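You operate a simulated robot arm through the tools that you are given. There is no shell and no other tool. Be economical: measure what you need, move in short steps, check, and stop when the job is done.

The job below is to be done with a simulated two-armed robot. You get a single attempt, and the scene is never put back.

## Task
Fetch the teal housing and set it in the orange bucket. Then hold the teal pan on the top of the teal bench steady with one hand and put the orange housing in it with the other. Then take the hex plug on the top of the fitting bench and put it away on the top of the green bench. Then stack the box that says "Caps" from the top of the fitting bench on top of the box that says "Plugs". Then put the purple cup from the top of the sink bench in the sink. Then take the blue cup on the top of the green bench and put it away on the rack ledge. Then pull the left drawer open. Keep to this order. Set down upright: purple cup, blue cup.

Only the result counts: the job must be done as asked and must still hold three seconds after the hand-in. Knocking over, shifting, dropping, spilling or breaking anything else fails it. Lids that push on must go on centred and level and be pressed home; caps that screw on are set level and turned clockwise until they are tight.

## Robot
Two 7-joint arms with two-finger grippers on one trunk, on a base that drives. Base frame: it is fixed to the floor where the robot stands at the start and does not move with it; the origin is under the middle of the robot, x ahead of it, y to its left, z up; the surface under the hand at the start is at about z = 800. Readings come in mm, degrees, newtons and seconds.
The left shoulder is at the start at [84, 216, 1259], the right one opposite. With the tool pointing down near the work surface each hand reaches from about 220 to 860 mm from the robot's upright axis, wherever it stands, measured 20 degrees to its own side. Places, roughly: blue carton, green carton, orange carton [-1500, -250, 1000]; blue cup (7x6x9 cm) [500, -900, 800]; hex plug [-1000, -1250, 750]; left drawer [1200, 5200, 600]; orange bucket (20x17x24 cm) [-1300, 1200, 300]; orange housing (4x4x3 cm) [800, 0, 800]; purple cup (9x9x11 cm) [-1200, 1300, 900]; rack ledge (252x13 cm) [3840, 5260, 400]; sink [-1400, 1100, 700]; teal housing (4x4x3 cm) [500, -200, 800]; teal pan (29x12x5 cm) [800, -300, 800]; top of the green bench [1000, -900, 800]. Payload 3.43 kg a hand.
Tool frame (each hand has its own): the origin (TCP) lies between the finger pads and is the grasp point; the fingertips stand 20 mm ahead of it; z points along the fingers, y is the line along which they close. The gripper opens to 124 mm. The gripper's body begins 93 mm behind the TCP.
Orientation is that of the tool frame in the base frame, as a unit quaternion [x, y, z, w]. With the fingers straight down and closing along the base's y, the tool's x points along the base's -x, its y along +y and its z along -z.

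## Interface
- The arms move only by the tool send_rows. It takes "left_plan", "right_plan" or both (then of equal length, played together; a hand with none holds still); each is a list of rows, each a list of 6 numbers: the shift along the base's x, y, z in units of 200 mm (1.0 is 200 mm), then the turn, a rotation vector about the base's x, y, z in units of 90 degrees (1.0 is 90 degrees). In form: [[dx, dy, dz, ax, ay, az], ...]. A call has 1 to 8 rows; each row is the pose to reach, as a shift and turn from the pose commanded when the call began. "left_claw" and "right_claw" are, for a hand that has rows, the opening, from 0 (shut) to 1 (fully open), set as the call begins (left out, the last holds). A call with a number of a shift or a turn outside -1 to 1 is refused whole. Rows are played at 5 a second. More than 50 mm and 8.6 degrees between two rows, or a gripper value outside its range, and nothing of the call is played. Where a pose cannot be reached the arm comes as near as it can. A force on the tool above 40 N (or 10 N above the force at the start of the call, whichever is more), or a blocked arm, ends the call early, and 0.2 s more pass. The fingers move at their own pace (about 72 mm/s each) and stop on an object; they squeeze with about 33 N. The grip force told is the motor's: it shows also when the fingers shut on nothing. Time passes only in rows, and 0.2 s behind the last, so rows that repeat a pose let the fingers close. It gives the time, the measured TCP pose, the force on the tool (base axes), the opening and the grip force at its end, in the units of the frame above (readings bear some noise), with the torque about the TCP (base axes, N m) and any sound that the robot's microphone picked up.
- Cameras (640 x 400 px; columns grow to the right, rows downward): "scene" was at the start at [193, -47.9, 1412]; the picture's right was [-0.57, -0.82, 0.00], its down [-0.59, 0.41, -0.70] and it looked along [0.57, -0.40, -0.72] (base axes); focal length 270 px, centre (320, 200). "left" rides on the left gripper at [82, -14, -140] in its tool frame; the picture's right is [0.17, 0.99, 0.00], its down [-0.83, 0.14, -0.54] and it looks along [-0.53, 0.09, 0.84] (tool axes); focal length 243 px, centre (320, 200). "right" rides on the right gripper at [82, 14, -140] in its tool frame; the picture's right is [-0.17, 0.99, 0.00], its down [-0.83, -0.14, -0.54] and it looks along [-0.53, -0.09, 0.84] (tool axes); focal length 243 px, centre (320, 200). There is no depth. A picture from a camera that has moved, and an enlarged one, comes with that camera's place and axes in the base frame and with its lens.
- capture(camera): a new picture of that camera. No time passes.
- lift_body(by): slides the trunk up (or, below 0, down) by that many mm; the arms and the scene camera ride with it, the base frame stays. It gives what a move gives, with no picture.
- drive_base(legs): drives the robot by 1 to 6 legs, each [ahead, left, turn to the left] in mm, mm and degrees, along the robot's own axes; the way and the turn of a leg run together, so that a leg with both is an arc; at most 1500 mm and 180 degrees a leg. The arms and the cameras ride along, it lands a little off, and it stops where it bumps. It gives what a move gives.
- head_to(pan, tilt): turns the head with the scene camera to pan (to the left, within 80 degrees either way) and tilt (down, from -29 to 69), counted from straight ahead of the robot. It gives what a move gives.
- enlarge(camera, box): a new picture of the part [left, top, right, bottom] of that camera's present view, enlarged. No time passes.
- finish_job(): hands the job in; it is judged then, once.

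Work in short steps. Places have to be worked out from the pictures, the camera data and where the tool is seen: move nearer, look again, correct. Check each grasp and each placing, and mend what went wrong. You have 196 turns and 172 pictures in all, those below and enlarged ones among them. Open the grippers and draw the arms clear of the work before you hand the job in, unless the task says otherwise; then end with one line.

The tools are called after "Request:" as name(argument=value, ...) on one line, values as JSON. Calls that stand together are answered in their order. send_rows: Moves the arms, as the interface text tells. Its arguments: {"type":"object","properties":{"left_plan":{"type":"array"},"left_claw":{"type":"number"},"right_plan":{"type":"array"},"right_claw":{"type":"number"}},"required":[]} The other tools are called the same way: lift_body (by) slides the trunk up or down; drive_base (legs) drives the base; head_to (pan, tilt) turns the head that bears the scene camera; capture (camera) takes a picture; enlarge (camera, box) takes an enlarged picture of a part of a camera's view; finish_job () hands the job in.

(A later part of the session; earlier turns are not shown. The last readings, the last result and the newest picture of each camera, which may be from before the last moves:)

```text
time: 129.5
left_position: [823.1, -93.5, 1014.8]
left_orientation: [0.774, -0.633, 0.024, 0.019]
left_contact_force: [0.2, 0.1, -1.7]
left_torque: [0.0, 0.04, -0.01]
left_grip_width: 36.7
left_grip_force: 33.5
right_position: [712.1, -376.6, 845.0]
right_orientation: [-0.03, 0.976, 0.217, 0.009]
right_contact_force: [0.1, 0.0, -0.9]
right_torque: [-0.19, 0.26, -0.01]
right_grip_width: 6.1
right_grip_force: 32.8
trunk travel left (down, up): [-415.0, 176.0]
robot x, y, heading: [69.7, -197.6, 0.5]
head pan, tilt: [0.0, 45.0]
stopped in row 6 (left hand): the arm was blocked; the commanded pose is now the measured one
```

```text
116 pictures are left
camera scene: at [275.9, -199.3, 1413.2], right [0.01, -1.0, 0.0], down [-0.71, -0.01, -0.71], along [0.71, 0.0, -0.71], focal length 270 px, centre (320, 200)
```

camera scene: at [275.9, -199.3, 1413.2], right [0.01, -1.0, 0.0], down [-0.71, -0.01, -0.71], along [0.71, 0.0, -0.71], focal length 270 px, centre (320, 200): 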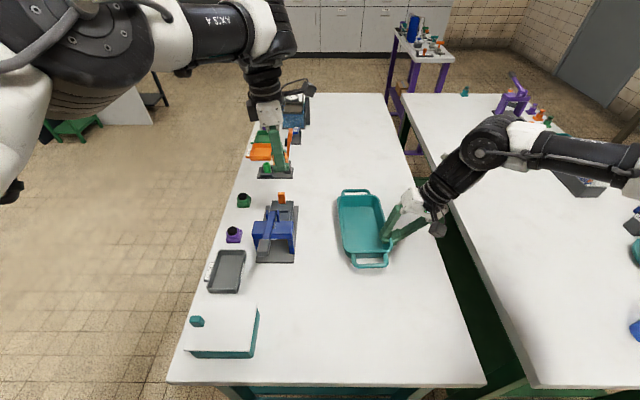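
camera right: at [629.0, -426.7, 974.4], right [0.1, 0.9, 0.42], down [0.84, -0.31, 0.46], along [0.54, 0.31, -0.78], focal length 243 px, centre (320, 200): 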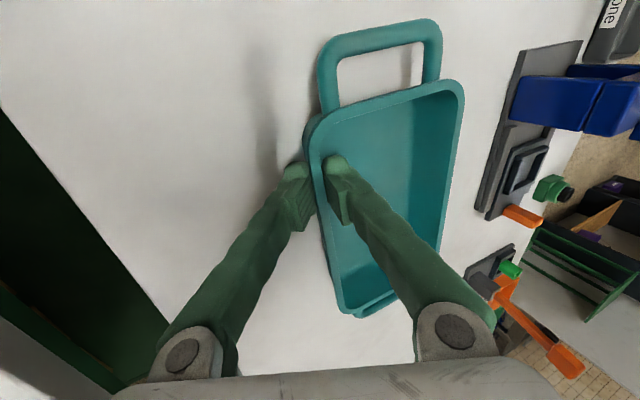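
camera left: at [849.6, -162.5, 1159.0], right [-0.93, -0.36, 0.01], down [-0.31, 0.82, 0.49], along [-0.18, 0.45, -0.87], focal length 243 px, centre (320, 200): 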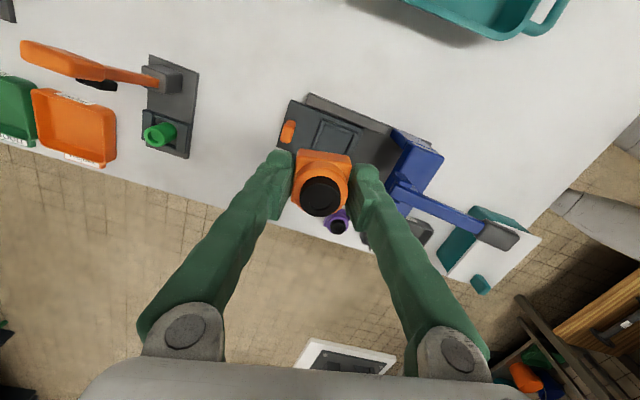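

Blocked without touching the scene (likely own elbow/wrist). I unwind the yaw while moving inward.

Request:
send_rows(left_plan=[[0, 0, 0, 0, 0, -0.09], [0, -0.05, 0, 0, 0, -0.18], [0, -0.15, 0, 0, 0, -0.27], [-0.02, -0.3, 0, 0, 0, -0.36], [-0.04, -0.45, 0, 0, 0, -0.45], [-0.06, -0.6, 0, 0, 0, -0.54], [-0.08, -0.75, 0, 0, 0, -0.63], [-0.1, -0.9, 0, 0, 0, -0.7]])

Request:
capture(camera="scene")

```text
time: 130.9
left_position: [820.3, -95.8, 1020.8]
left_orientation: [-0.551, 0.833, -0.033, -0.033]
left_contact_force: [0.5, 0.2, -1.7]
left_torque: [0.01, -0.04, 0.02]
left_grip_width: 36.8
left_grip_force: 33.4
left hand out of reach, approached as far as the arm can: row 2, 3, 4, 5, 6
right_position: [712.2, -377.4, 844.5]
right_orientation: [-0.03, 0.976, 0.217, 0.01]
right_contact_force: [-0.4, -1.0, -0.3]
right_torque: [-0.2, -0.02, -0.04]
right_grip_width: 6.0
right_grip_force: 33.4
trunk travel left (down, up): [-415.0, 176.0]
robot x, y, heading: [68.8, -202.5, 0.5]
head pan, tilt: [0.0, 45.0]
stopped in row 6 (left hand): the arm was blocked; the commanded pose is now the measured one
```

```text
115 pictures are left
camera scene: at [275.7, -199.2, 1413.2], right [0.01, -1.0, 0.0], down [-0.71, -0.01, -0.71], along [0.71, 0.0, -0.71], focal length 270 px, centre (320, 200)
```

scene: 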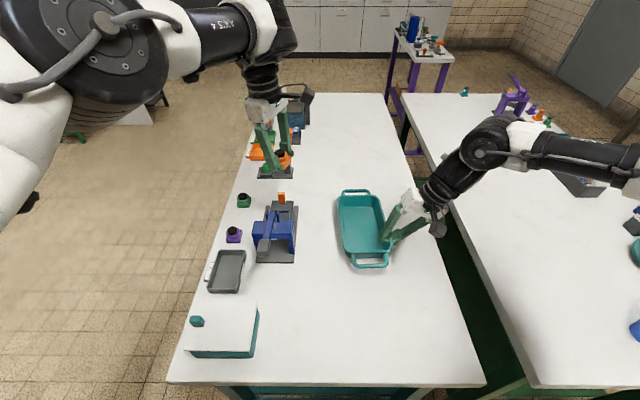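

The elbow is folded against the head. I'll tilt the left tool so its wrist stays outward: first yaw back to ~92° and move out a little.

Request:
send_rows(left_plan=[[-0.03, 0.15, 0, 0, 0, 0.08], [-0.06, 0.3, 0, 0, 0, 0.16], [-0.1, 0.45, 0, 0, 0, 0.25], [-0.1, 0.5, 0, 0, 0, 0.28], [-0.1, 0.5, 0, 0, 0, 0.28]])

Request:
send_rows(left_plan=[[0, 0, 0, -0.08, 0, 0], [0, 0, 0, -0.16, 0, 0], [0, 0, 0, -0.24, 0, 0], [0, 0, 0, -0.32, 0, 0], [0, 0, 0, -0.4, 0, 0], [0, 0, 0, -0.46, 0, 0]])

```text
time: 132.1
left_position: [799.2, -0.7, 1022.9]
left_orientation: [0.717, -0.695, 0.042, 0.024]
left_contact_force: [0.2, -1.0, -1.4]
left_torque: [-0.01, 0.03, 0.01]
left_grip_width: 36.8
left_grip_force: 32.9
right_position: [711.0, -376.7, 844.6]
right_orientation: [-0.03, 0.976, 0.216, 0.009]
right_contact_force: [-0.6, -0.5, 0.6]
right_torque: [-0.12, 0.01, -0.01]
right_grip_width: 5.8
right_grip_force: 32.8
trunk travel left (down, up): [-415.0, 176.0]
robot x, y, heading: [70.4, -198.7, 0.6]
head pan, tilt: [0.0, 45.0]
```

```text
time: 133.5
left_position: [798.9, 1.0, 1021.2]
left_orientation: [0.662, -0.635, 0.286, 0.276]
left_contact_force: [0.0, 0.1, -1.6]
left_torque: [0.02, -0.03, 0.01]
left_grip_width: 36.7
left_grip_force: 32.6
right_position: [711.4, -375.7, 844.8]
right_orientation: [-0.031, 0.976, 0.217, 0.009]
right_contact_force: [-0.5, 0.9, -1.1]
right_torque: [-0.15, -0.01, 0.0]
right_grip_width: 6.2
right_grip_force: 33.3
trunk travel left (down, up): [-415.0, 176.0]
robot x, y, heading: [63.7, -197.1, 0.4]
head pan, tilt: [0.0, 45.0]
```

Tilt of 47° reached. Now move -y.

Request:
send_rows(left_plan=[[0, -0.2, 0, 0, 0, 0], [0, -0.4, 0, 0, 0, 0], [0, -0.6, 0, 0, 0, 0], [0, -0.8, 0, 0, 0, 0], [0, -1.0, 0, 0, 0, 0], [0, -1.0, 0, 0, 0, 0]])

Request:
capture(camera="scene")

```text
time: 134.9
left_position: [802.7, -200.7, 1021.1]
left_orientation: [0.662, -0.636, 0.285, 0.276]
left_contact_force: [-0.9, 0.6, -1.4]
left_torque: [0.03, 0.02, -0.03]
left_grip_width: 36.8
left_grip_force: 33.5
right_position: [713.2, -375.7, 844.4]
right_orientation: [-0.031, 0.976, 0.216, 0.009]
right_contact_force: [0.0, -0.5, -1.1]
right_torque: [-0.17, -0.09, -0.08]
right_grip_width: 6.4
right_grip_force: 32.9
trunk travel left (down, up): [-415.0, 176.0]
robot x, y, heading: [65.4, -199.5, 0.4]
head pan, tilt: [0.0, 45.0]
```

```text
114 pictures are left
camera scene: at [275.7, -198.8, 1413.2], right [0.01, -1.0, 0.0], down [-0.71, -0.01, -0.71], along [0.71, 0.0, -0.71], focal length 270 px, centre (320, 200)
```

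scene: 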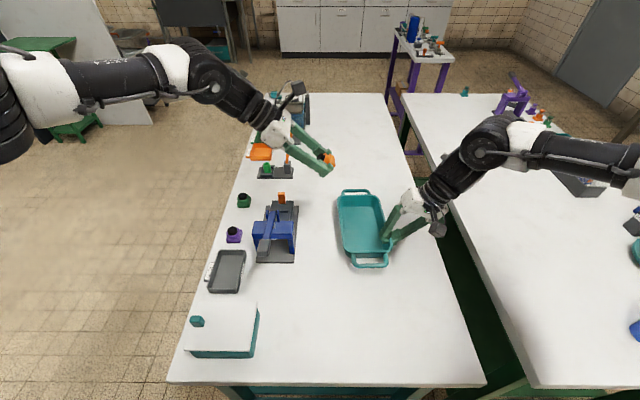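

Works well. Continue over the pan and down to z≈850.

Request:
send_rows(left_plan=[[-0.02, -0.18, -0.1, 0, 0, 0], [-0.05, -0.36, -0.2, 0, 0, 0], [-0.08, -0.5, -0.3, 0, 0, 0], [-0.1, -0.56, -0.45, 0, 0, 0], [-0.1, -0.56, -0.6, 0, 0, 0], [-0.1, -0.56, -0.7, 0, 0, 0], [-0.1, -0.56, -0.7, 0, 0, 0]])

Request:
capture(camera="left")

Request:
enlarge(camera="scene", box=[250, 140, 474, 280])

```text
time: 136.5
left_position: [780.7, -313.8, 880.2]
left_orientation: [0.661, -0.637, 0.284, 0.277]
left_contact_force: [-0.3, -0.2, -1.8]
left_torque: [0.02, 0.0, 0.01]
left_grip_width: 36.8
left_grip_force: 33.1
right_position: [711.6, -377.2, 844.1]
right_orientation: [-0.03, 0.976, 0.217, 0.009]
right_contact_force: [0.6, -1.2, 0.0]
right_torque: [-0.16, 0.08, 0.01]
right_grip_width: 6.0
right_grip_force: 33.1
trunk travel left (down, up): [-415.0, 176.0]
robot x, y, heading: [65.5, -198.8, 0.4]
head pan, tilt: [0.0, 45.0]
```

```text
113 pictures are left
camera left: at [791.6, -267.1, 1035.1], right [-0.98, -0.15, 0.12], down [-0.18, 0.96, -0.23], along [-0.08, -0.25, -0.96], focal length 243 px, centre (320, 200)
```

left: 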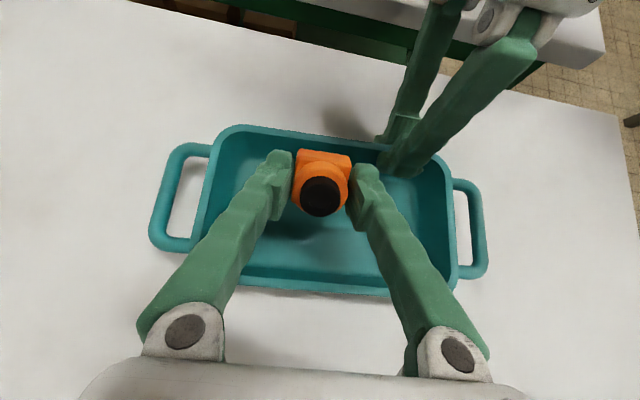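

```text
2.86 times, centred on (362, 210) of scene
camera zoom: at [275.9, -199.6, 1413.2], right [0.01, -1.0, 0.0], down [-0.71, 0.0, -0.71], along [0.71, 0.0, -0.71], focal length 772 px, centre (200, 171)
```

zoom: 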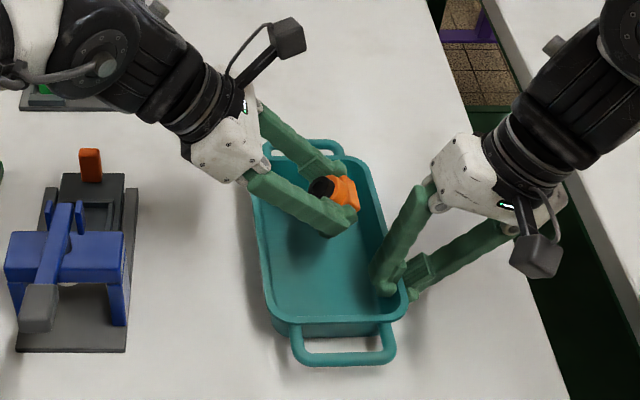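

Over the pan. Lower 32 mm (slightly toward the pan middle) and release.

Request:
send_rows(left_plan=[[0, 0.02, -0.06, 0, 0, 0], [0, 0.04, -0.12, 0, 0, 0], [0, 0.04, -0.17, 0, 0, 0], [0, 0.04, -0.17, 0, 0, 0]])

Request:
send_rows(left_plan=[[0, 0, 0, 0, 0, 0], [0, 0, 0, 0, 0, 0], [0, 0, 0, 0, 0, 0]], left_claw=0.5)

Request:
capture(camera="left")

```text
time: 137.5
left_position: [780.3, -306.3, 846.4]
left_orientation: [0.662, -0.636, 0.284, 0.277]
left_contact_force: [-0.8, 0.0, -1.7]
left_torque: [0.01, -0.03, 0.0]
left_grip_width: 37.1
left_grip_force: 33.0
right_position: [712.2, -377.0, 845.5]
right_orientation: [-0.03, 0.976, 0.216, 0.009]
right_contact_force: [0.1, 0.3, -0.7]
right_torque: [-0.15, -0.02, 0.0]
right_grip_width: 6.2
right_grip_force: 33.1
trunk travel left (down, up): [-415.0, 176.0]
robot x, y, heading: [65.3, -199.1, 0.3]
head pan, tilt: [0.0, 45.0]
```

```text
time: 138.3
left_position: [780.3, -307.6, 846.2]
left_orientation: [0.662, -0.636, 0.285, 0.276]
left_contact_force: [0.0, -0.8, 0.1]
left_torque: [0.0, 0.03, 0.0]
left_grip_width: 62.1
left_grip_force: 0.0
right_position: [712.1, -376.3, 845.0]
right_orientation: [-0.031, 0.976, 0.217, 0.009]
right_contact_force: [0.6, 0.6, -1.1]
right_torque: [-0.16, -0.04, 0.08]
right_grip_width: 6.1
right_grip_force: 33.3
trunk travel left (down, up): [-415.0, 176.0]
robot x, y, heading: [68.0, -200.9, 0.4]
head pan, tilt: [0.0, 45.0]
```

```text
111 pictures are left
camera left: at [791.0, -259.7, 1001.6], right [-0.98, -0.15, 0.12], down [-0.18, 0.96, -0.23], along [-0.08, -0.25, -0.96], focal length 243 px, centre (320, 200)
```

left: 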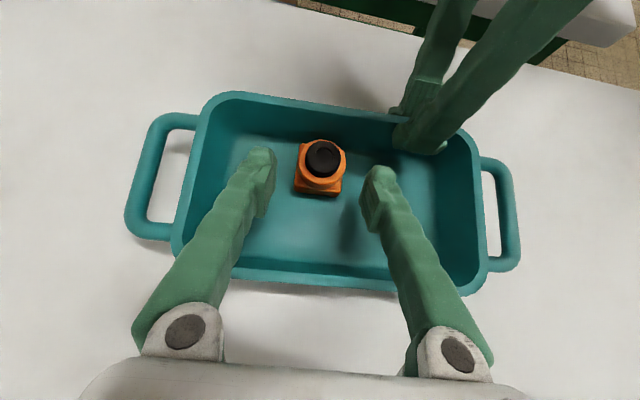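

The housing sits upright in the pan. I withdraw the left hand, then open the right and withdraw it.

Request:
send_rows(left_plan=[[0, 0.16, 0.15, 0, 0, 0], [0, 0.32, 0.3, 0, 0, 0], [0, 0.48, 0.45, 0, 0, 0], [0, 0.64, 0.6, 0, 0, 0], [0, 0.8, 0.75, 0, 0, 0]])

Request:
send_rows(right_plan=[[0, 0, 0, 0, 0, 0], [0, 0, 0, 0, 0, 0], [0, 0, 0, 0, 0, 0], [0, -0.04, 0.08, 0, 0, 0], [0, -0.09, 0.2, 0, 0, 0], [0, -0.18, 0.4, 0, 0, 0], [0, -0.28, 0.6, 0, 0, 0], [0, -0.38, 0.8, 0, 0, 0]], right_claw=0.35)

Request:
capture(camera="scene")

```text
time: 139.5
left_position: [776.5, -143.6, 997.5]
left_orientation: [0.662, -0.636, 0.284, 0.276]
left_contact_force: [0.6, 0.1, -0.3]
left_torque: [-0.01, 0.03, -0.01]
left_grip_width: 61.9
left_grip_force: 0.0
right_position: [711.6, -375.5, 844.7]
right_orientation: [-0.031, 0.976, 0.216, 0.009]
right_contact_force: [-1.6, -0.4, 0.2]
right_torque: [-0.14, -0.34, 0.0]
right_grip_width: 6.1
right_grip_force: 33.0
trunk travel left (down, up): [-415.0, 176.0]
robot x, y, heading: [66.3, -200.9, 0.6]
head pan, tilt: [0.0, 45.0]
```

```text
time: 141.3
left_position: [776.5, -145.8, 998.5]
left_orientation: [0.662, -0.636, 0.285, 0.275]
left_contact_force: [0.2, 0.7, 0.4]
left_torque: [-0.03, 0.0, 0.0]
left_grip_width: 62.0
left_grip_force: 0.0
right_position: [708.2, -455.0, 1008.4]
right_orientation: [-0.03, 0.975, 0.218, 0.01]
right_contact_force: [-1.1, -0.5, -0.9]
right_torque: [0.02, -0.03, -0.01]
right_grip_width: 43.3
right_grip_force: 0.1
trunk travel left (down, up): [-415.0, 176.0]
robot x, y, heading: [68.5, -195.8, 0.5]
head pan, tilt: [0.0, 45.0]
```

```text
110 pictures are left
camera scene: at [274.3, -199.7, 1413.4], right [0.01, -1.0, 0.0], down [-0.71, 0.0, -0.71], along [0.71, 0.0, -0.71], focal length 270 px, centre (320, 200)
```

scene: 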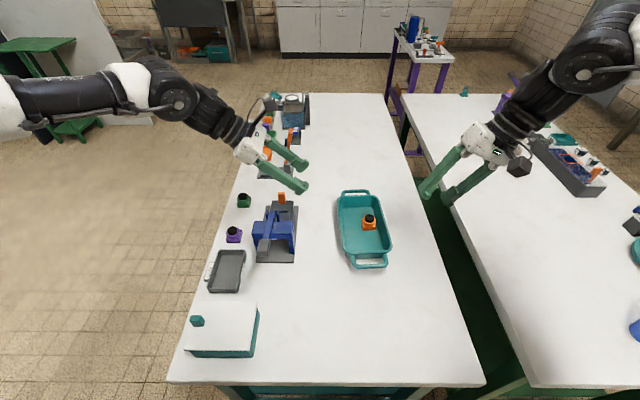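

Step 2 is done. I retract and straighten both hands, then drive away and turn toward the fitting bench.

Request:
send_rows(left_plan=[[-0.1, 0.1, 0.05, 0.08, 0, 0], [-0.2, 0.2, 0.1, 0.16, 0, 0], [-0.3, 0.35, 0.1, 0.24, 0, 0], [-0.4, 0.5, 0.1, 0.32, 0, 0], [-0.5, 0.65, 0.1, 0.4, 0, 0], [-0.6, 0.8, 0.1, 0.48, 0, 0], [-0.7, 0.9, 0.1, 0.52, 0, 0], [-0.8, 0.9, 0.1, 0.52, 0, 0]], right_plan=[[-0.1, 0, 0.0, -0.05, 0, 0], [-0.2, 0, 0.0, -0.1, 0, 0], [-0.3, 0, 0.0, -0.15, 0, 0], [-0.4, 0, 0.05, -0.2, 0, 0], [-0.5, 0, 0.1, -0.25, 0, 0], [-0.6, 0, 0.1, -0.28, 0, 0], [-0.7, 0, 0.1, -0.28, 0, 0], [-0.8, 0, 0.1, -0.28, 0, 0]])

Request:
drive_base(legs=[[-500, 0, 0], [0, 0, -120]])

Request:
head_to(pan=0, tilt=38)

Request:
capture(camera="scene")

```text
time: 143.1
left_position: [617.3, 37.1, 1017.2]
left_orientation: [0.717, -0.697, 0.007, -0.011]
left_contact_force: [1.0, -0.3, 0.3]
left_torque: [0.03, -0.03, -0.01]
left_grip_width: 62.1
left_grip_force: 0.0
right_position: [551.3, -453.5, 1024.2]
right_orientation: [-0.033, 0.999, -0.001, 0.004]
right_contact_force: [0.0, -0.4, 0.4]
right_torque: [0.01, -0.02, -0.02]
right_grip_width: 43.3
right_grip_force: 0.1
trunk travel left (down, up): [-415.0, 176.0]
robot x, y, heading: [68.4, -198.8, 0.7]
head pan, tilt: [0.0, 45.0]
```

```text
time: 153.6
left_position: [-522.0, -799.0, 1018.2]
left_orientation: [0.248, 0.969, -0.012, -0.003]
left_contact_force: [1.0, 0.7, -0.2]
left_torque: [-0.02, 0.0, 0.03]
left_grip_width: 62.0
left_grip_force: 0.1
right_position: [-911.3, -494.9, 1024.3]
right_orientation: [0.851, 0.525, -0.003, 0.0]
right_contact_force: [-1.5, 0.1, 0.1]
right_torque: [0.01, 0.04, -0.02]
right_grip_width: 43.3
right_grip_force: 0.0
trunk travel left (down, up): [-415.0, 176.0]
robot x, y, heading: [-446.1, -206.2, -120.0]
head pan, tilt: [0.0, 45.0]
```

```text
time: 154.3
left_position: [-522.5, -798.9, 1019.2]
left_orientation: [0.248, 0.969, -0.013, -0.002]
left_contact_force: [0.8, 0.2, -0.2]
left_torque: [0.02, 0.0, 0.0]
left_grip_width: 61.9
left_grip_force: 0.0
right_position: [-912.4, -493.8, 1024.3]
right_orientation: [0.851, 0.526, -0.004, 0.0]
right_contact_force: [-0.7, -0.6, 0.2]
right_torque: [0.01, 0.02, 0.02]
right_grip_width: 43.1
right_grip_force: 0.1
trunk travel left (down, up): [-415.0, 176.0]
robot x, y, heading: [-442.7, -201.3, -119.7]
head pan, tilt: [0.0, 38.0]
```

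```text
109 pictures are left
camera scene: at [-556.5, -391.8, 1423.4], right [-0.87, 0.5, 0.0], down [0.31, 0.53, -0.79], along [-0.39, -0.68, -0.62], focal length 270 px, centre (320, 200)
```

scene: 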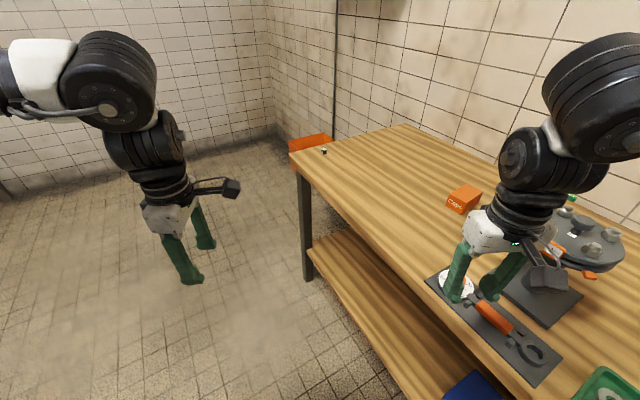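

Request:
enlarge(camera="scene", box=[270, 110, 510, 260])

Request:
head_to(pan=-45, tilt=38)

Request:
capture(camera="scene")

```text
2.67 times, centred on (390, 185) of scene
camera zoom: at [-556.5, -391.8, 1423.4], right [-0.87, 0.5, 0.0], down [0.31, 0.53, -0.79], along [-0.39, -0.68, -0.62], focal length 720 px, centre (133, 240)
```

zoom: 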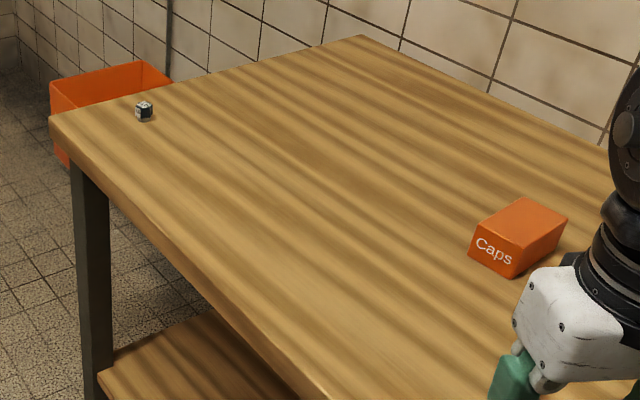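

```text
time: 155.4
left_position: [-523.4, -801.2, 1017.5]
left_orientation: [0.248, 0.969, -0.013, -0.003]
left_contact_force: [0.7, -0.4, 0.2]
left_torque: [0.03, -0.01, 0.02]
left_grip_width: 62.0
left_grip_force: 0.1
right_position: [-911.2, -494.5, 1025.3]
right_orientation: [0.851, 0.524, -0.002, 0.001]
right_contact_force: [-0.1, 0.5, 0.5]
right_torque: [0.04, 0.0, 0.0]
right_grip_width: 43.5
right_grip_force: 0.0
trunk travel left (down, up): [-415.0, 176.0]
robot x, y, heading: [-446.6, -206.1, -119.8]
head pan, tilt: [-45.0, 38.0]
```

```text
107 pictures are left
camera scene: at [-596.8, -339.6, 1423.5], right [-0.26, 0.97, 0.0], down [0.59, 0.16, -0.79], along [-0.76, -0.21, -0.62], focal length 270 px, centre (320, 200)
```

scene: 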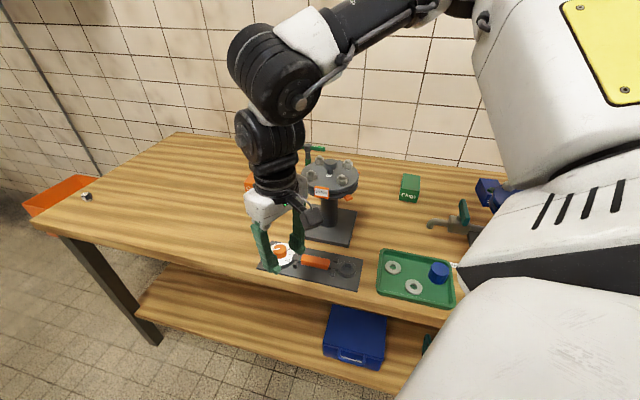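

Fitting bench: front edge x≈-1000, hex plug near its far (-y) end around (-1150,-1430), Caps box ≈(-1430,-816), Plugs box ≈(-1540,-225). I back off, face -x and strafe to y≈-1200.

Request:
drive_base(legs=[[-200, 0, 0], [0, 0, -60], [0, 1150, 0]])

Request:
head_to(pan=10, tilt=40)

Request:
capture(camera="scene")

```text
time: 176.0
left_position: [-894.8, -1417.7, 1018.3]
left_orientation: [0.698, 0.716, -0.01, -0.007]
left_contact_force: [-0.4, -0.1, 0.0]
left_torque: [0.03, -0.02, 0.01]
left_grip_width: 62.1
left_grip_force: 0.1
right_position: [-826.9, -929.7, 1024.1]
right_orientation: [1.0, 0.031, -0.002, -0.001]
right_contact_force: [0.1, -0.2, 0.2]
right_torque: [-0.01, -0.01, 0.0]
right_grip_width: 43.5
right_grip_force: 0.0
trunk travel left (down, up): [-415.0, 176.0]
robot x, y, heading: [-345.0, -1184.8, -179.8]
head pan, tilt: [-45.0, 38.0]
```

```text
time: 177.3
left_position: [-895.2, -1418.2, 1018.4]
left_orientation: [0.697, 0.717, -0.01, -0.008]
left_contact_force: [-0.2, -0.5, -0.3]
left_torque: [0.02, -0.03, 0.01]
left_grip_width: 61.8
left_grip_force: 0.1
right_position: [-826.0, -928.3, 1024.6]
right_orientation: [0.999, 0.032, -0.004, 0.0]
right_contact_force: [1.0, 0.3, -0.2]
right_torque: [0.01, 0.01, 0.01]
right_grip_width: 43.4
right_grip_force: 0.1
trunk travel left (down, up): [-415.0, 176.0]
robot x, y, heading: [-344.3, -1181.1, -179.6]
head pan, tilt: [10.0, 40.0]
```

```text
106 pictures are left
camera scene: at [-557.0, -1200.7, 1420.5], right [-0.18, 0.98, 0.0], down [0.63, 0.11, -0.77], along [-0.75, -0.14, -0.64], focal length 270 px, centre (320, 200)
```

scene: 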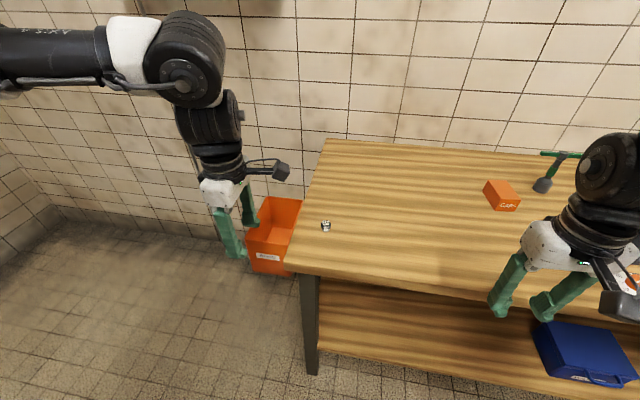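

Triangulating, the plug is about [-1084,-1282,~875], so this bench top is higher (~865). Check with the left hand camera.

Request:
capture(camera="left")

Request:
enlarge(camera="scene", box=[280, 130, 536, 290])

```text
105 pictures are left
camera left: at [-909.1, -1335.3, 1157.9], right [0.98, 0.19, -0.02], down [0.17, -0.83, 0.54], along [0.08, -0.53, -0.84], focal length 243 px, centre (320, 200)
```

left: 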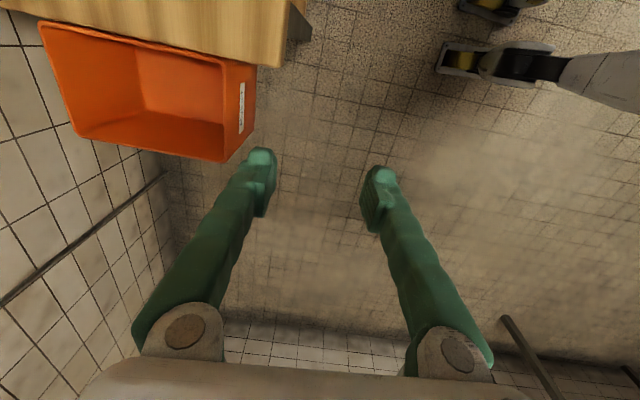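

```text
2.50 times, centred on (408, 210) of scene
camera zoom: at [-557.0, -1200.7, 1420.5], right [-0.18, 0.98, 0.0], down [0.63, 0.11, -0.77], along [-0.75, -0.14, -0.64], focal length 675 px, centre (100, 175)
```

zoom: 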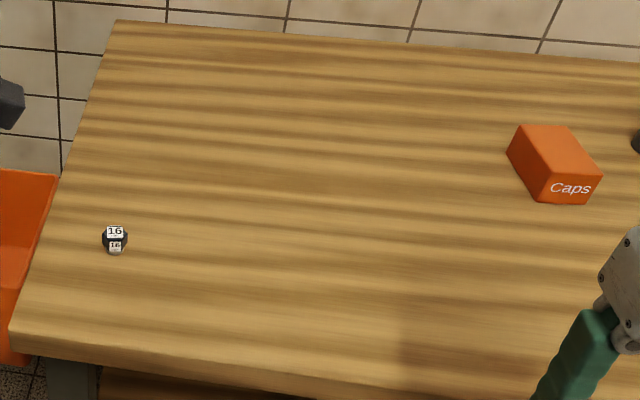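

Shift the base +y 120 and ahead 60 so the plug sits on the left hand's side, then bring the left hand over it.

Request:
drive_base(legs=[[60, -120, 0]])

Request:
send_rows(left_plan=[[-0.2, 0, 0, 0, 0, 0], [-0.4, 0.03, 0, 0, 0, 0], [-0.6, 0.06, 0, 0, 0, 0], [-0.64, 0.06, 0, 0, 0, 0]], left_claw=0.45)

Request:
capture(camera="left")

```text
time: 179.6
left_position: [-957.1, -1295.2, 1017.2]
left_orientation: [0.697, 0.717, -0.009, -0.008]
left_contact_force: [0.0, 0.6, -0.1]
left_torque: [0.02, -0.04, 0.0]
left_grip_width: 61.9
left_grip_force: 0.2
right_position: [-888.1, -805.4, 1023.5]
right_orientation: [1.0, 0.03, -0.003, -0.001]
right_contact_force: [0.0, -0.6, -0.3]
right_torque: [0.0, -0.01, -0.03]
right_grip_width: 43.4
right_grip_force: 0.1
trunk travel left (down, up): [-415.0, 176.0]
robot x, y, heading: [-401.8, -1060.3, -179.6]
head pan, tilt: [10.0, 40.0]
```

```text
time: 180.6
left_position: [-1086.9, -1284.6, 1019.2]
left_orientation: [0.698, 0.716, -0.01, -0.007]
left_contact_force: [-0.2, -0.7, -0.6]
left_torque: [0.03, -0.01, 0.02]
left_grip_width: 55.6
left_grip_force: 0.1
right_position: [-888.6, -805.7, 1025.3]
right_orientation: [1.0, 0.031, -0.003, -0.002]
right_contact_force: [-0.3, 0.1, 0.4]
right_torque: [0.0, 0.01, -0.03]
right_grip_width: 43.3
right_grip_force: 0.0
trunk travel left (down, up): [-415.0, 176.0]
robot x, y, heading: [-405.8, -1058.4, -179.8]
head pan, tilt: [10.0, 40.0]
```

```text
103 pictures are left
camera left: at [-1100.0, -1202.1, 1159.5], right [0.98, 0.19, -0.02], down [0.18, -0.83, 0.54], along [0.08, -0.53, -0.84], focal length 243 px, centre (320, 200)
```

left: 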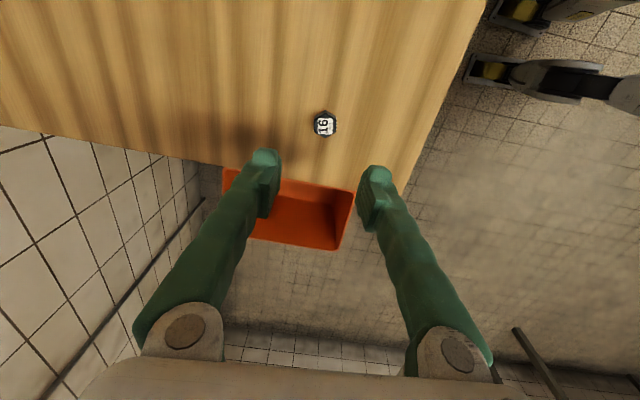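

Request:
enlarge(camera="left", box=[288, 100, 368, 150])

```text
8.00 times, centred on (328, 125) of left
camera zoom: at [-1100.0, -1202.1, 1159.5], right [0.98, 0.19, -0.02], down [0.18, -0.83, 0.54], along [0.08, -0.53, -0.84], focal length 1941 px, centre (256, 800)
```

zoom: 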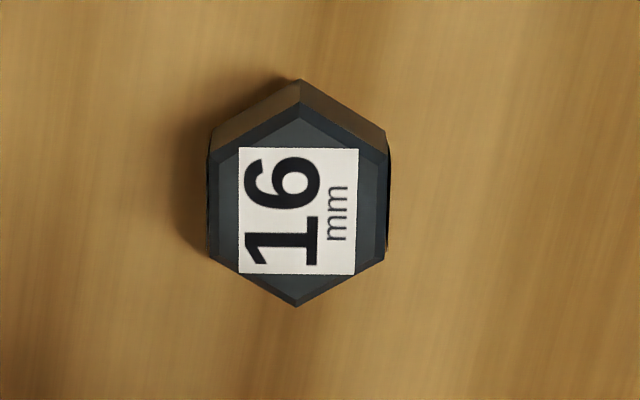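

Hex flats need ≈ +10° yaw. I align, shift y +8, and descend to z≈935 for another look.

Request:
send_rows(left_plan=[[0, 0.02, -0.15, 0, 0, 0.05], [0, 0.04, -0.3, 0, 0, 0.105], [0, 0.04, -0.42, 0, 0, 0.105], [0, 0.04, -0.42, 0, 0, 0.105]])

Request:
capture(camera="left")

```text
time: 181.6
left_position: [-1083.3, -1273.6, 934.4]
left_orientation: [0.635, 0.772, -0.01, -0.007]
left_contact_force: [-0.2, -0.4, 0.6]
left_torque: [-0.02, 0.02, 0.01]
left_grip_width: 55.7
left_grip_force: 0.1
right_position: [-889.4, -806.2, 1024.9]
right_orientation: [1.0, 0.031, -0.002, -0.001]
right_contact_force: [0.5, 0.5, -0.5]
right_torque: [0.02, -0.03, 0.01]
right_grip_width: 43.4
right_grip_force: 0.1
trunk travel left (down, up): [-415.0, 176.0]
robot x, y, heading: [-403.9, -1061.9, -179.5]
head pan, tilt: [10.0, 40.0]
```

```text
101 pictures are left
camera left: at [-1111.1, -1194.8, 1073.4], right [0.94, 0.35, -0.02], down [0.31, -0.78, 0.54], along [0.17, -0.51, -0.84], focal length 243 px, centre (320, 200)
```

left: 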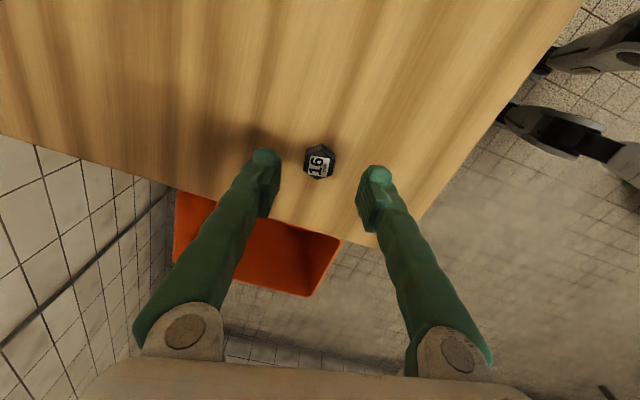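

Plug at about [-1087,-1272], top z≈890. Descend further to ~898 and check.

Request:
send_rows(left_plan=[[-0.015, 0.005, -0.09, 0, 0, 0], [-0.02, 0.005, -0.18, 0, 0, 0], [-0.02, 0.005, -0.18, 0, 0, 0]])

Request:
capture(camera="left")

```text
time: 182.4
left_position: [-1089.3, -1274.3, 897.4]
left_orientation: [0.636, 0.772, -0.01, -0.007]
left_contact_force: [-0.1, -0.5, -0.4]
left_torque: [-0.03, -0.02, -0.02]
left_grip_width: 55.6
left_grip_force: 0.0
right_position: [-887.0, -806.1, 1025.6]
right_orientation: [1.0, 0.031, -0.002, 0.0]
right_contact_force: [-0.2, 0.8, 0.2]
right_torque: [-0.01, -0.01, 0.02]
right_grip_width: 43.4
right_grip_force: 0.1
trunk travel left (down, up): [-415.0, 176.0]
robot x, y, heading: [-402.7, -1062.9, -179.8]
head pan, tilt: [10.0, 40.0]
```

```text
100 pictures are left
camera left: at [-1115.7, -1194.6, 1037.0], right [0.94, 0.35, -0.02], down [0.31, -0.79, 0.54], along [0.17, -0.51, -0.84], focal length 243 px, centre (320, 200)
```

left: 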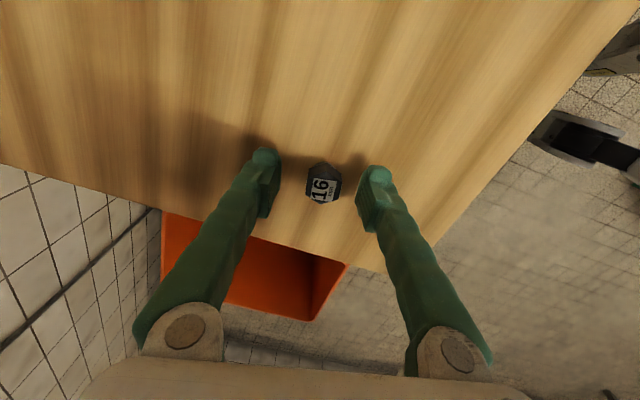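

Request:
send_rows(left_plan=[[0, 0, -0.02, 0, 0, 0], [0, 0, -0.04, 0, 0, 0], [0, 0, -0.04, 0, 0, 0]])

Request:
enlarge(camera="left", box=[220, 120, 420, 245])

```text
time: 183.2
left_position: [-1089.4, -1274.1, 889.3]
left_orientation: [0.635, 0.773, -0.009, -0.007]
left_contact_force: [-0.4, 0.7, -0.3]
left_torque: [-0.01, 0.01, -0.02]
left_grip_width: 55.5
left_grip_force: 0.1
right_position: [-888.1, -806.5, 1025.5]
right_orientation: [0.999, 0.032, -0.002, -0.001]
right_contact_force: [-0.2, -0.6, -0.3]
right_torque: [0.01, -0.02, 0.01]
right_grip_width: 43.4
right_grip_force: 0.0
trunk travel left (down, up): [-415.0, 176.0]
robot x, y, heading: [-401.5, -1058.1, -179.9]
head pan, tilt: [10.0, 40.0]
```

```text
3.20 times, centred on (320, 182) of left
camera zoom: at [-1115.5, -1195.0, 1029.2], right [0.94, 0.35, -0.02], down [0.31, -0.79, 0.54], along [0.17, -0.51, -0.84], focal length 776 px, centre (320, 256)
```

zoom: 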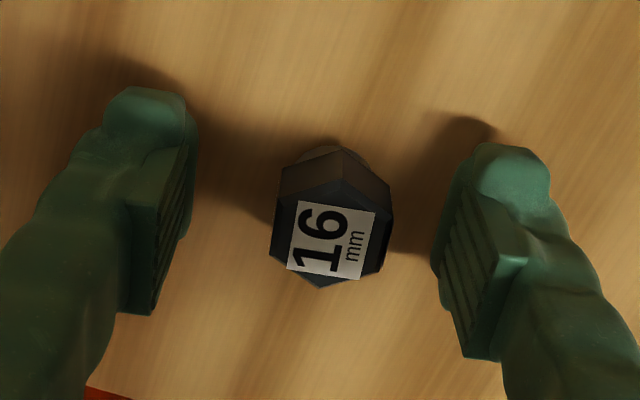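

Aligned with the flats. Lower 4 mm more and close.

Request:
send_rows(left_plan=[[0, 0, -0.02, 0, 0, 0], [0, 0, -0.02, 0, 0, 0]])

Request:
send_rows(left_plan=[[0, 0, 0, 0, 0, 0], [0, 0, 0, 0, 0, 0], [0, 0, 0, 0, 0, 0], [0, 0, 0, 0, 0, 0]], left_claw=0.0)

Request:
send_rows(left_plan=[[0, 0, 0.15, 0, 0, 0], [0, 0, 0.35, 0, 0, 0], [0, 0, 0.55, 0, 0, 0], [0, 0, 0.75, 0, 0, 0]])

Request:
enlarge(camera="left", box=[220, 100, 420, 225])

```text
time: 183.8
left_position: [-1089.1, -1273.9, 885.5]
left_orientation: [0.636, 0.771, -0.01, -0.007]
left_contact_force: [0.9, -0.1, 0.1]
left_torque: [0.0, 0.02, -0.02]
left_grip_width: 56.0
left_grip_force: 0.0
right_position: [-888.2, -805.5, 1025.7]
right_orientation: [1.0, 0.031, -0.002, 0.0]
right_contact_force: [0.2, -0.3, 0.8]
right_torque: [0.01, -0.02, 0.03]
right_grip_width: 43.6
right_grip_force: 0.2
trunk travel left (down, up): [-415.0, 176.0]
robot x, y, heading: [-406.0, -1060.5, -179.6]
head pan, tilt: [10.0, 40.0]
```

```text
time: 184.8
left_position: [-1088.6, -1274.3, 885.4]
left_orientation: [0.637, 0.771, -0.01, -0.007]
left_contact_force: [0.2, -0.2, 0.0]
left_torque: [0.02, -0.01, 0.01]
left_grip_width: 23.6
left_grip_force: 32.9
right_position: [-887.6, -805.7, 1024.6]
right_orientation: [0.999, 0.032, -0.002, 0.0]
right_contact_force: [0.0, 0.7, -0.6]
right_torque: [0.0, -0.01, -0.02]
right_grip_width: 43.5
right_grip_force: 0.0
trunk travel left (down, up): [-415.0, 176.0]
robot x, y, heading: [-405.1, -1060.2, -179.8]
head pan, tilt: [10.0, 40.0]
```

```text
time: 185.8
left_position: [-1091.6, -1275.5, 1037.0]
left_orientation: [0.637, 0.771, -0.01, -0.007]
left_contact_force: [0.3, 0.4, 0.2]
left_torque: [-0.02, 0.01, -0.05]
left_grip_width: 23.8
left_grip_force: 32.9
right_position: [-888.2, -804.9, 1025.2]
right_orientation: [1.0, 0.031, -0.002, -0.001]
right_contact_force: [-0.3, 0.4, 0.6]
right_torque: [0.0, 0.01, 0.0]
right_grip_width: 43.5
right_grip_force: 0.1
trunk travel left (down, up): [-415.0, 176.0]
robot x, y, heading: [-406.3, -1062.8, -179.7]
head pan, tilt: [10.0, 40.0]
```

```text
3.20 times, centred on (320, 162) of left
camera zoom: at [-1118.0, -1195.4, 1177.1], right [0.94, 0.35, -0.02], down [0.31, -0.78, 0.54], along [0.17, -0.51, -0.84], focal length 776 px, centre (320, 320)
```

zoom: 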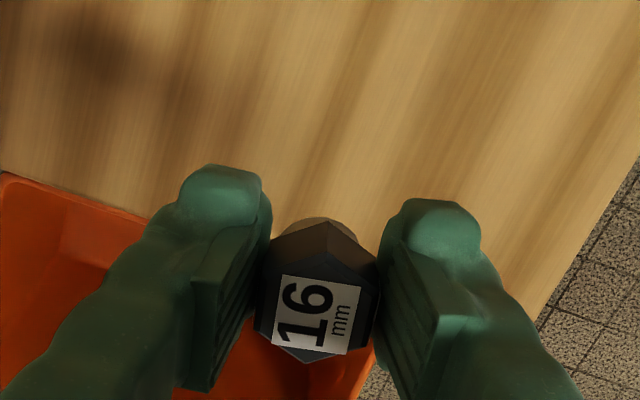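

Plug held (23.8 mm). I back off, turn to face the green bench, and position so the left hand is over its clear near-left area.

Request:
drive_base(legs=[[-300, 0, 0], [0, 0, -179.8], [0, 110, 0]])

Request:
head_to(pan=-5, tilt=42)

Request:
capture(camera="scene")

```text
time: 200.1
left_position: [581.0, -711.9, 1035.8]
left_orientation: [0.782, -0.623, 0.008, -0.01]
left_contact_force: [-0.9, 1.3, -0.7]
left_torque: [0.03, -0.02, -0.03]
left_grip_width: 23.5
left_grip_force: 33.1
right_position: [393.0, -1187.7, 1024.8]
right_orientation: [-0.048, 0.999, -0.002, 0.004]
right_contact_force: [1.1, 0.0, -0.9]
right_torque: [-0.01, -0.02, -0.02]
right_grip_width: 43.4
right_grip_force: 0.1
trunk travel left (down, up): [-415.0, 176.0]
robot x, y, heading: [-99.5, -951.7, 2.0]
head pan, tilt: [10.0, 40.0]
```

```text
time: 200.8
left_position: [581.3, -712.2, 1035.9]
left_orientation: [0.782, -0.623, 0.006, -0.011]
left_contact_force: [-0.4, 0.2, -1.8]
left_torque: [-0.03, 0.0, 0.0]
left_grip_width: 23.6
left_grip_force: 32.7
right_position: [393.6, -1187.6, 1025.0]
right_orientation: [-0.048, 0.999, -0.002, 0.003]
right_contact_force: [-0.2, 0.4, 0.0]
right_torque: [0.0, 0.01, -0.01]
right_grip_width: 43.6
right_grip_force: 0.1
trunk travel left (down, up): [-415.0, 176.0]
robot x, y, heading: [-99.8, -947.2, 2.8]
head pan, tilt: [-5.0, 42.0]
```

```text
97 pictures are left
camera scene: at [111.0, -950.0, 1417.5], right [-0.05, -1.0, 0.0], down [-0.67, 0.03, -0.74], along [0.74, -0.04, -0.67], focal length 270 px, centre (320, 200)
```

scene: 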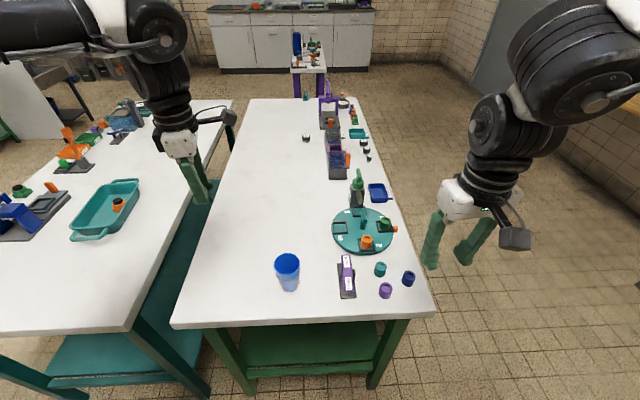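

The spot under the left hand (580,-712) is clear on the green bench. I descend to 836, moving y -20.

Request:
send_rows(left_plan=[[0, -0.05, -0.2, 0, 0, 0], [0, -0.1, -0.4, 0, 0, 0], [0, -0.1, -0.6, 0, 0, 0], [0, -0.1, -0.8, 0, 0, 0], [0, -0.1, -0.98, 0, 0, 0], [0, -0.1, -0.98, 0, 0, 0]])

Request:
capture(camera="left")

```text
time: 202.2
left_position: [583.1, -733.1, 839.4]
left_orientation: [0.782, -0.623, 0.007, -0.011]
left_contact_force: [0.0, 0.2, -0.8]
left_torque: [-0.01, 0.0, 0.0]
left_grip_width: 23.5
left_grip_force: 33.1
right_position: [393.3, -1186.9, 1024.1]
right_orientation: [-0.047, 0.999, 0.0, 0.002]
right_contact_force: [0.0, -0.3, 0.0]
right_torque: [0.03, -0.02, -0.02]
right_grip_width: 43.2
right_grip_force: 0.1
trunk travel left (down, up): [-415.0, 176.0]
robot x, y, heading: [-101.3, -948.9, 2.4]
head pan, tilt: [-5.0, 42.0]
```

```text
96 pictures are left
camera left: at [610.7, -810.2, 979.1], right [-0.92, -0.38, -0.03], down [-0.34, 0.77, 0.54], along [-0.19, 0.5, -0.84], focal length 243 px, centre (320, 200)
```

left: 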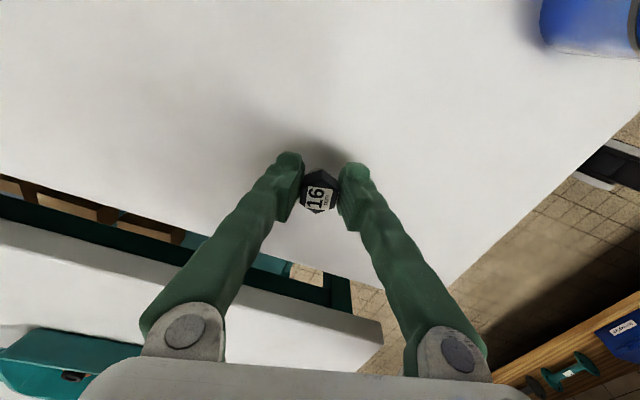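

Lower in small steps until contact shows.

Request:
send_rows(left_plan=[[0, 0, -0.02, 0, 0, 0], [0, 0, -0.04, 0, 0, 0], [0, 0, -0.06, 0, 0, 0], [0, 0, -0.07, 0, 0, 0], [0, 0, -0.07, 0, 0, 0]])

Request:
send_rows(left_plan=[[0, 0, -0.01, 0, 0, 0], [0, 0, -0.02, 0, 0, 0], [0, 0, -0.02, 0, 0, 0]])

```text
time: 203.4
left_position: [582.4, -731.8, 826.9]
left_orientation: [0.782, -0.623, 0.007, -0.01]
left_contact_force: [-0.1, -0.3, -0.6]
left_torque: [-0.02, 0.02, 0.01]
left_grip_width: 23.8
left_grip_force: 32.8
right_position: [393.1, -1187.0, 1025.3]
right_orientation: [-0.048, 0.999, 0.0, 0.002]
right_contact_force: [-0.2, 0.1, 0.0]
right_torque: [0.04, 0.04, 0.02]
right_grip_width: 43.3
right_grip_force: 0.1
trunk travel left (down, up): [-415.0, 176.0]
robot x, y, heading: [-96.9, -946.4, 2.0]
head pan, tilt: [-5.0, 42.0]
```

```text
time: 204.2
left_position: [582.1, -732.8, 824.5]
left_orientation: [0.783, -0.622, 0.008, -0.011]
left_contact_force: [1.4, 2.6, 13.8]
left_torque: [0.14, 0.13, -0.06]
left_grip_width: 23.5
left_grip_force: 33.1
right_position: [393.6, -1187.4, 1024.5]
right_orientation: [-0.048, 0.999, -0.001, 0.002]
right_contact_force: [0.5, -0.4, -0.2]
right_torque: [0.01, -0.01, -0.01]
right_grip_width: 43.4
right_grip_force: 0.1
trunk travel left (down, up): [-415.0, 176.0]
robot x, y, heading: [-100.7, -949.9, 2.3]
head pan, tilt: [-5.0, 42.0]
```

Contact (14 N). Release and rise.

Request:
send_rows(left_plan=[[0, 0, 0.005, 0, 0, 0], [0, 0, 0.005, 0, 0, 0], [0, 0, 0.005, 0, 0, 0]], left_claw=0.5)

Request:
send_rows(left_plan=[[0, 0, 0.2, 0, 0, 0], [0, 0, 0.4, 0, 0, 0], [0, 0, 0.6, 0, 0, 0], [0, 0, 0.8, 0, 0, 0], [0, 0, 1.0, 0, 0, 0]])

Request:
capture(camera="left")

```text
time: 205.0
left_position: [582.2, -733.4, 823.2]
left_orientation: [0.782, -0.623, 0.006, -0.01]
left_contact_force: [-0.4, 0.0, 0.7]
left_torque: [0.01, 0.01, 0.0]
left_grip_width: 62.0
left_grip_force: 0.1
right_position: [393.8, -1187.4, 1023.7]
right_orientation: [-0.048, 0.999, -0.001, 0.003]
right_contact_force: [-0.2, -0.5, -0.9]
right_torque: [0.0, 0.01, 0.0]
right_grip_width: 43.4
right_grip_force: 0.1
trunk travel left (down, up): [-415.0, 176.0]
robot x, y, heading: [-95.7, -948.7, 2.3]
head pan, tilt: [-5.0, 42.0]
```

```text
time: 206.2
left_position: [575.7, -734.3, 1021.9]
left_orientation: [0.782, -0.624, 0.007, -0.01]
left_contact_force: [-0.7, -0.7, -0.3]
left_torque: [-0.01, 0.0, 0.0]
left_grip_width: 61.8
left_grip_force: 0.0
right_position: [393.4, -1187.6, 1025.5]
right_orientation: [-0.048, 0.999, -0.001, 0.003]
right_contact_force: [0.0, -0.8, 0.4]
right_torque: [-0.01, -0.01, -0.02]
right_grip_width: 43.4
right_grip_force: 0.0
trunk travel left (down, up): [-415.0, 176.0]
robot x, y, heading: [-100.9, -951.2, 2.3]
head pan, tilt: [-5.0, 42.0]
```

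```text
95 pictures are left
camera left: at [603.4, -811.3, 1162.0], right [-0.92, -0.38, -0.02], down [-0.33, 0.77, 0.54], along [-0.19, 0.5, -0.84], focal length 243 px, centre (320, 200)
```

left: 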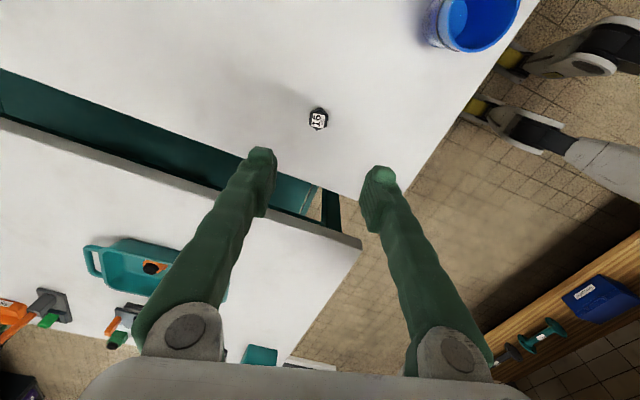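

Plug stands upright on the green bench. Now turn back to the fitting bench for the Caps box.

Request:
drive_base(legs=[[0, 0, 177.5], [400, 0, 0]])

Request:
head_to(pan=-25, tilt=35)

Request:
capture(camera="scene")

Request:
capture(camera="right")

```text
time: 219.2
left_position: [-1200.8, -1082.9, 1022.4]
left_orientation: [0.657, 0.754, -0.01, -0.007]
left_contact_force: [-0.4, 0.3, 0.4]
left_torque: [0.04, -0.01, -0.03]
left_grip_width: 61.9
left_grip_force: 0.1
right_position: [-976.9, -647.9, 1025.2]
right_orientation: [1.0, 0.004, -0.003, -0.001]
right_contact_force: [0.8, -0.5, 0.0]
right_torque: [0.02, -0.02, 0.0]
right_grip_width: 43.6
right_grip_force: 0.0
trunk travel left (down, up): [-415.0, 176.0]
robot x, y, heading: [-505.0, -929.6, 177.1]
head pan, tilt: [-5.0, 42.0]
```

```text
time: 220.0
left_position: [-1200.6, -1083.2, 1022.2]
left_orientation: [0.658, 0.753, -0.01, -0.007]
left_contact_force: [-0.7, 0.7, -0.3]
left_torque: [-0.01, -0.02, 0.03]
left_grip_width: 62.1
left_grip_force: 0.0
right_position: [-978.9, -646.9, 1024.7]
right_orientation: [1.0, 0.003, -0.002, -0.001]
right_contact_force: [0.5, 1.2, 1.1]
right_torque: [0.02, -0.01, 0.03]
right_grip_width: 43.2
right_grip_force: 0.0
trunk travel left (down, up): [-415.0, 176.0]
robot x, y, heading: [-504.9, -930.6, 177.2]
head pan, tilt: [-25.0, 35.0]
```

```text
94 pictures are left
camera scene: at [-716.4, -882.7, 1428.0], right [0.47, 0.88, 0.0], down [0.51, -0.27, -0.82], along [-0.72, 0.38, -0.57], focal length 270 px, centre (320, 200)
```

scene: 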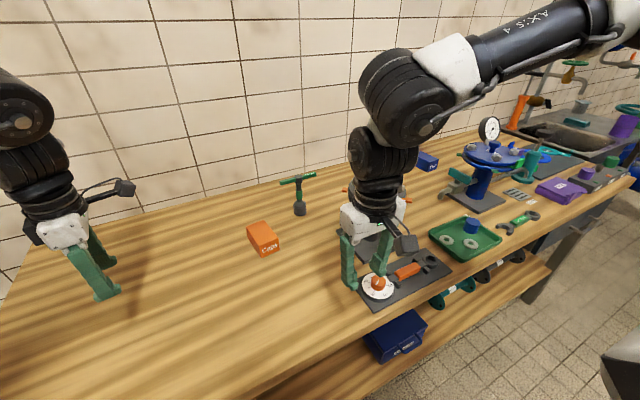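

```text
93 pictures are left
camera right: at [-893.7, -659.2, 1163.6], right [-0.16, -0.99, 0.0], down [-0.83, 0.13, 0.54], along [-0.54, 0.09, -0.84], focal length 243 px, centre (320, 200)
```

right: 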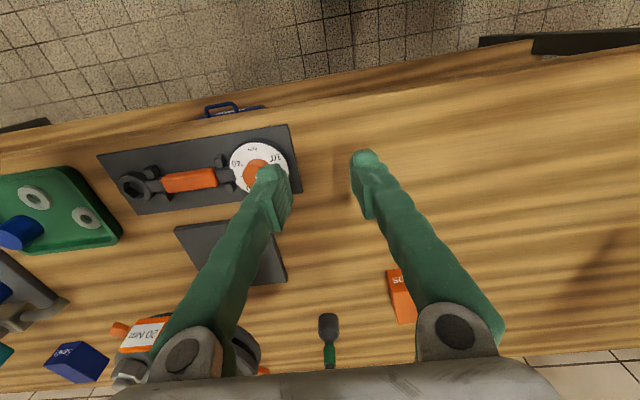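

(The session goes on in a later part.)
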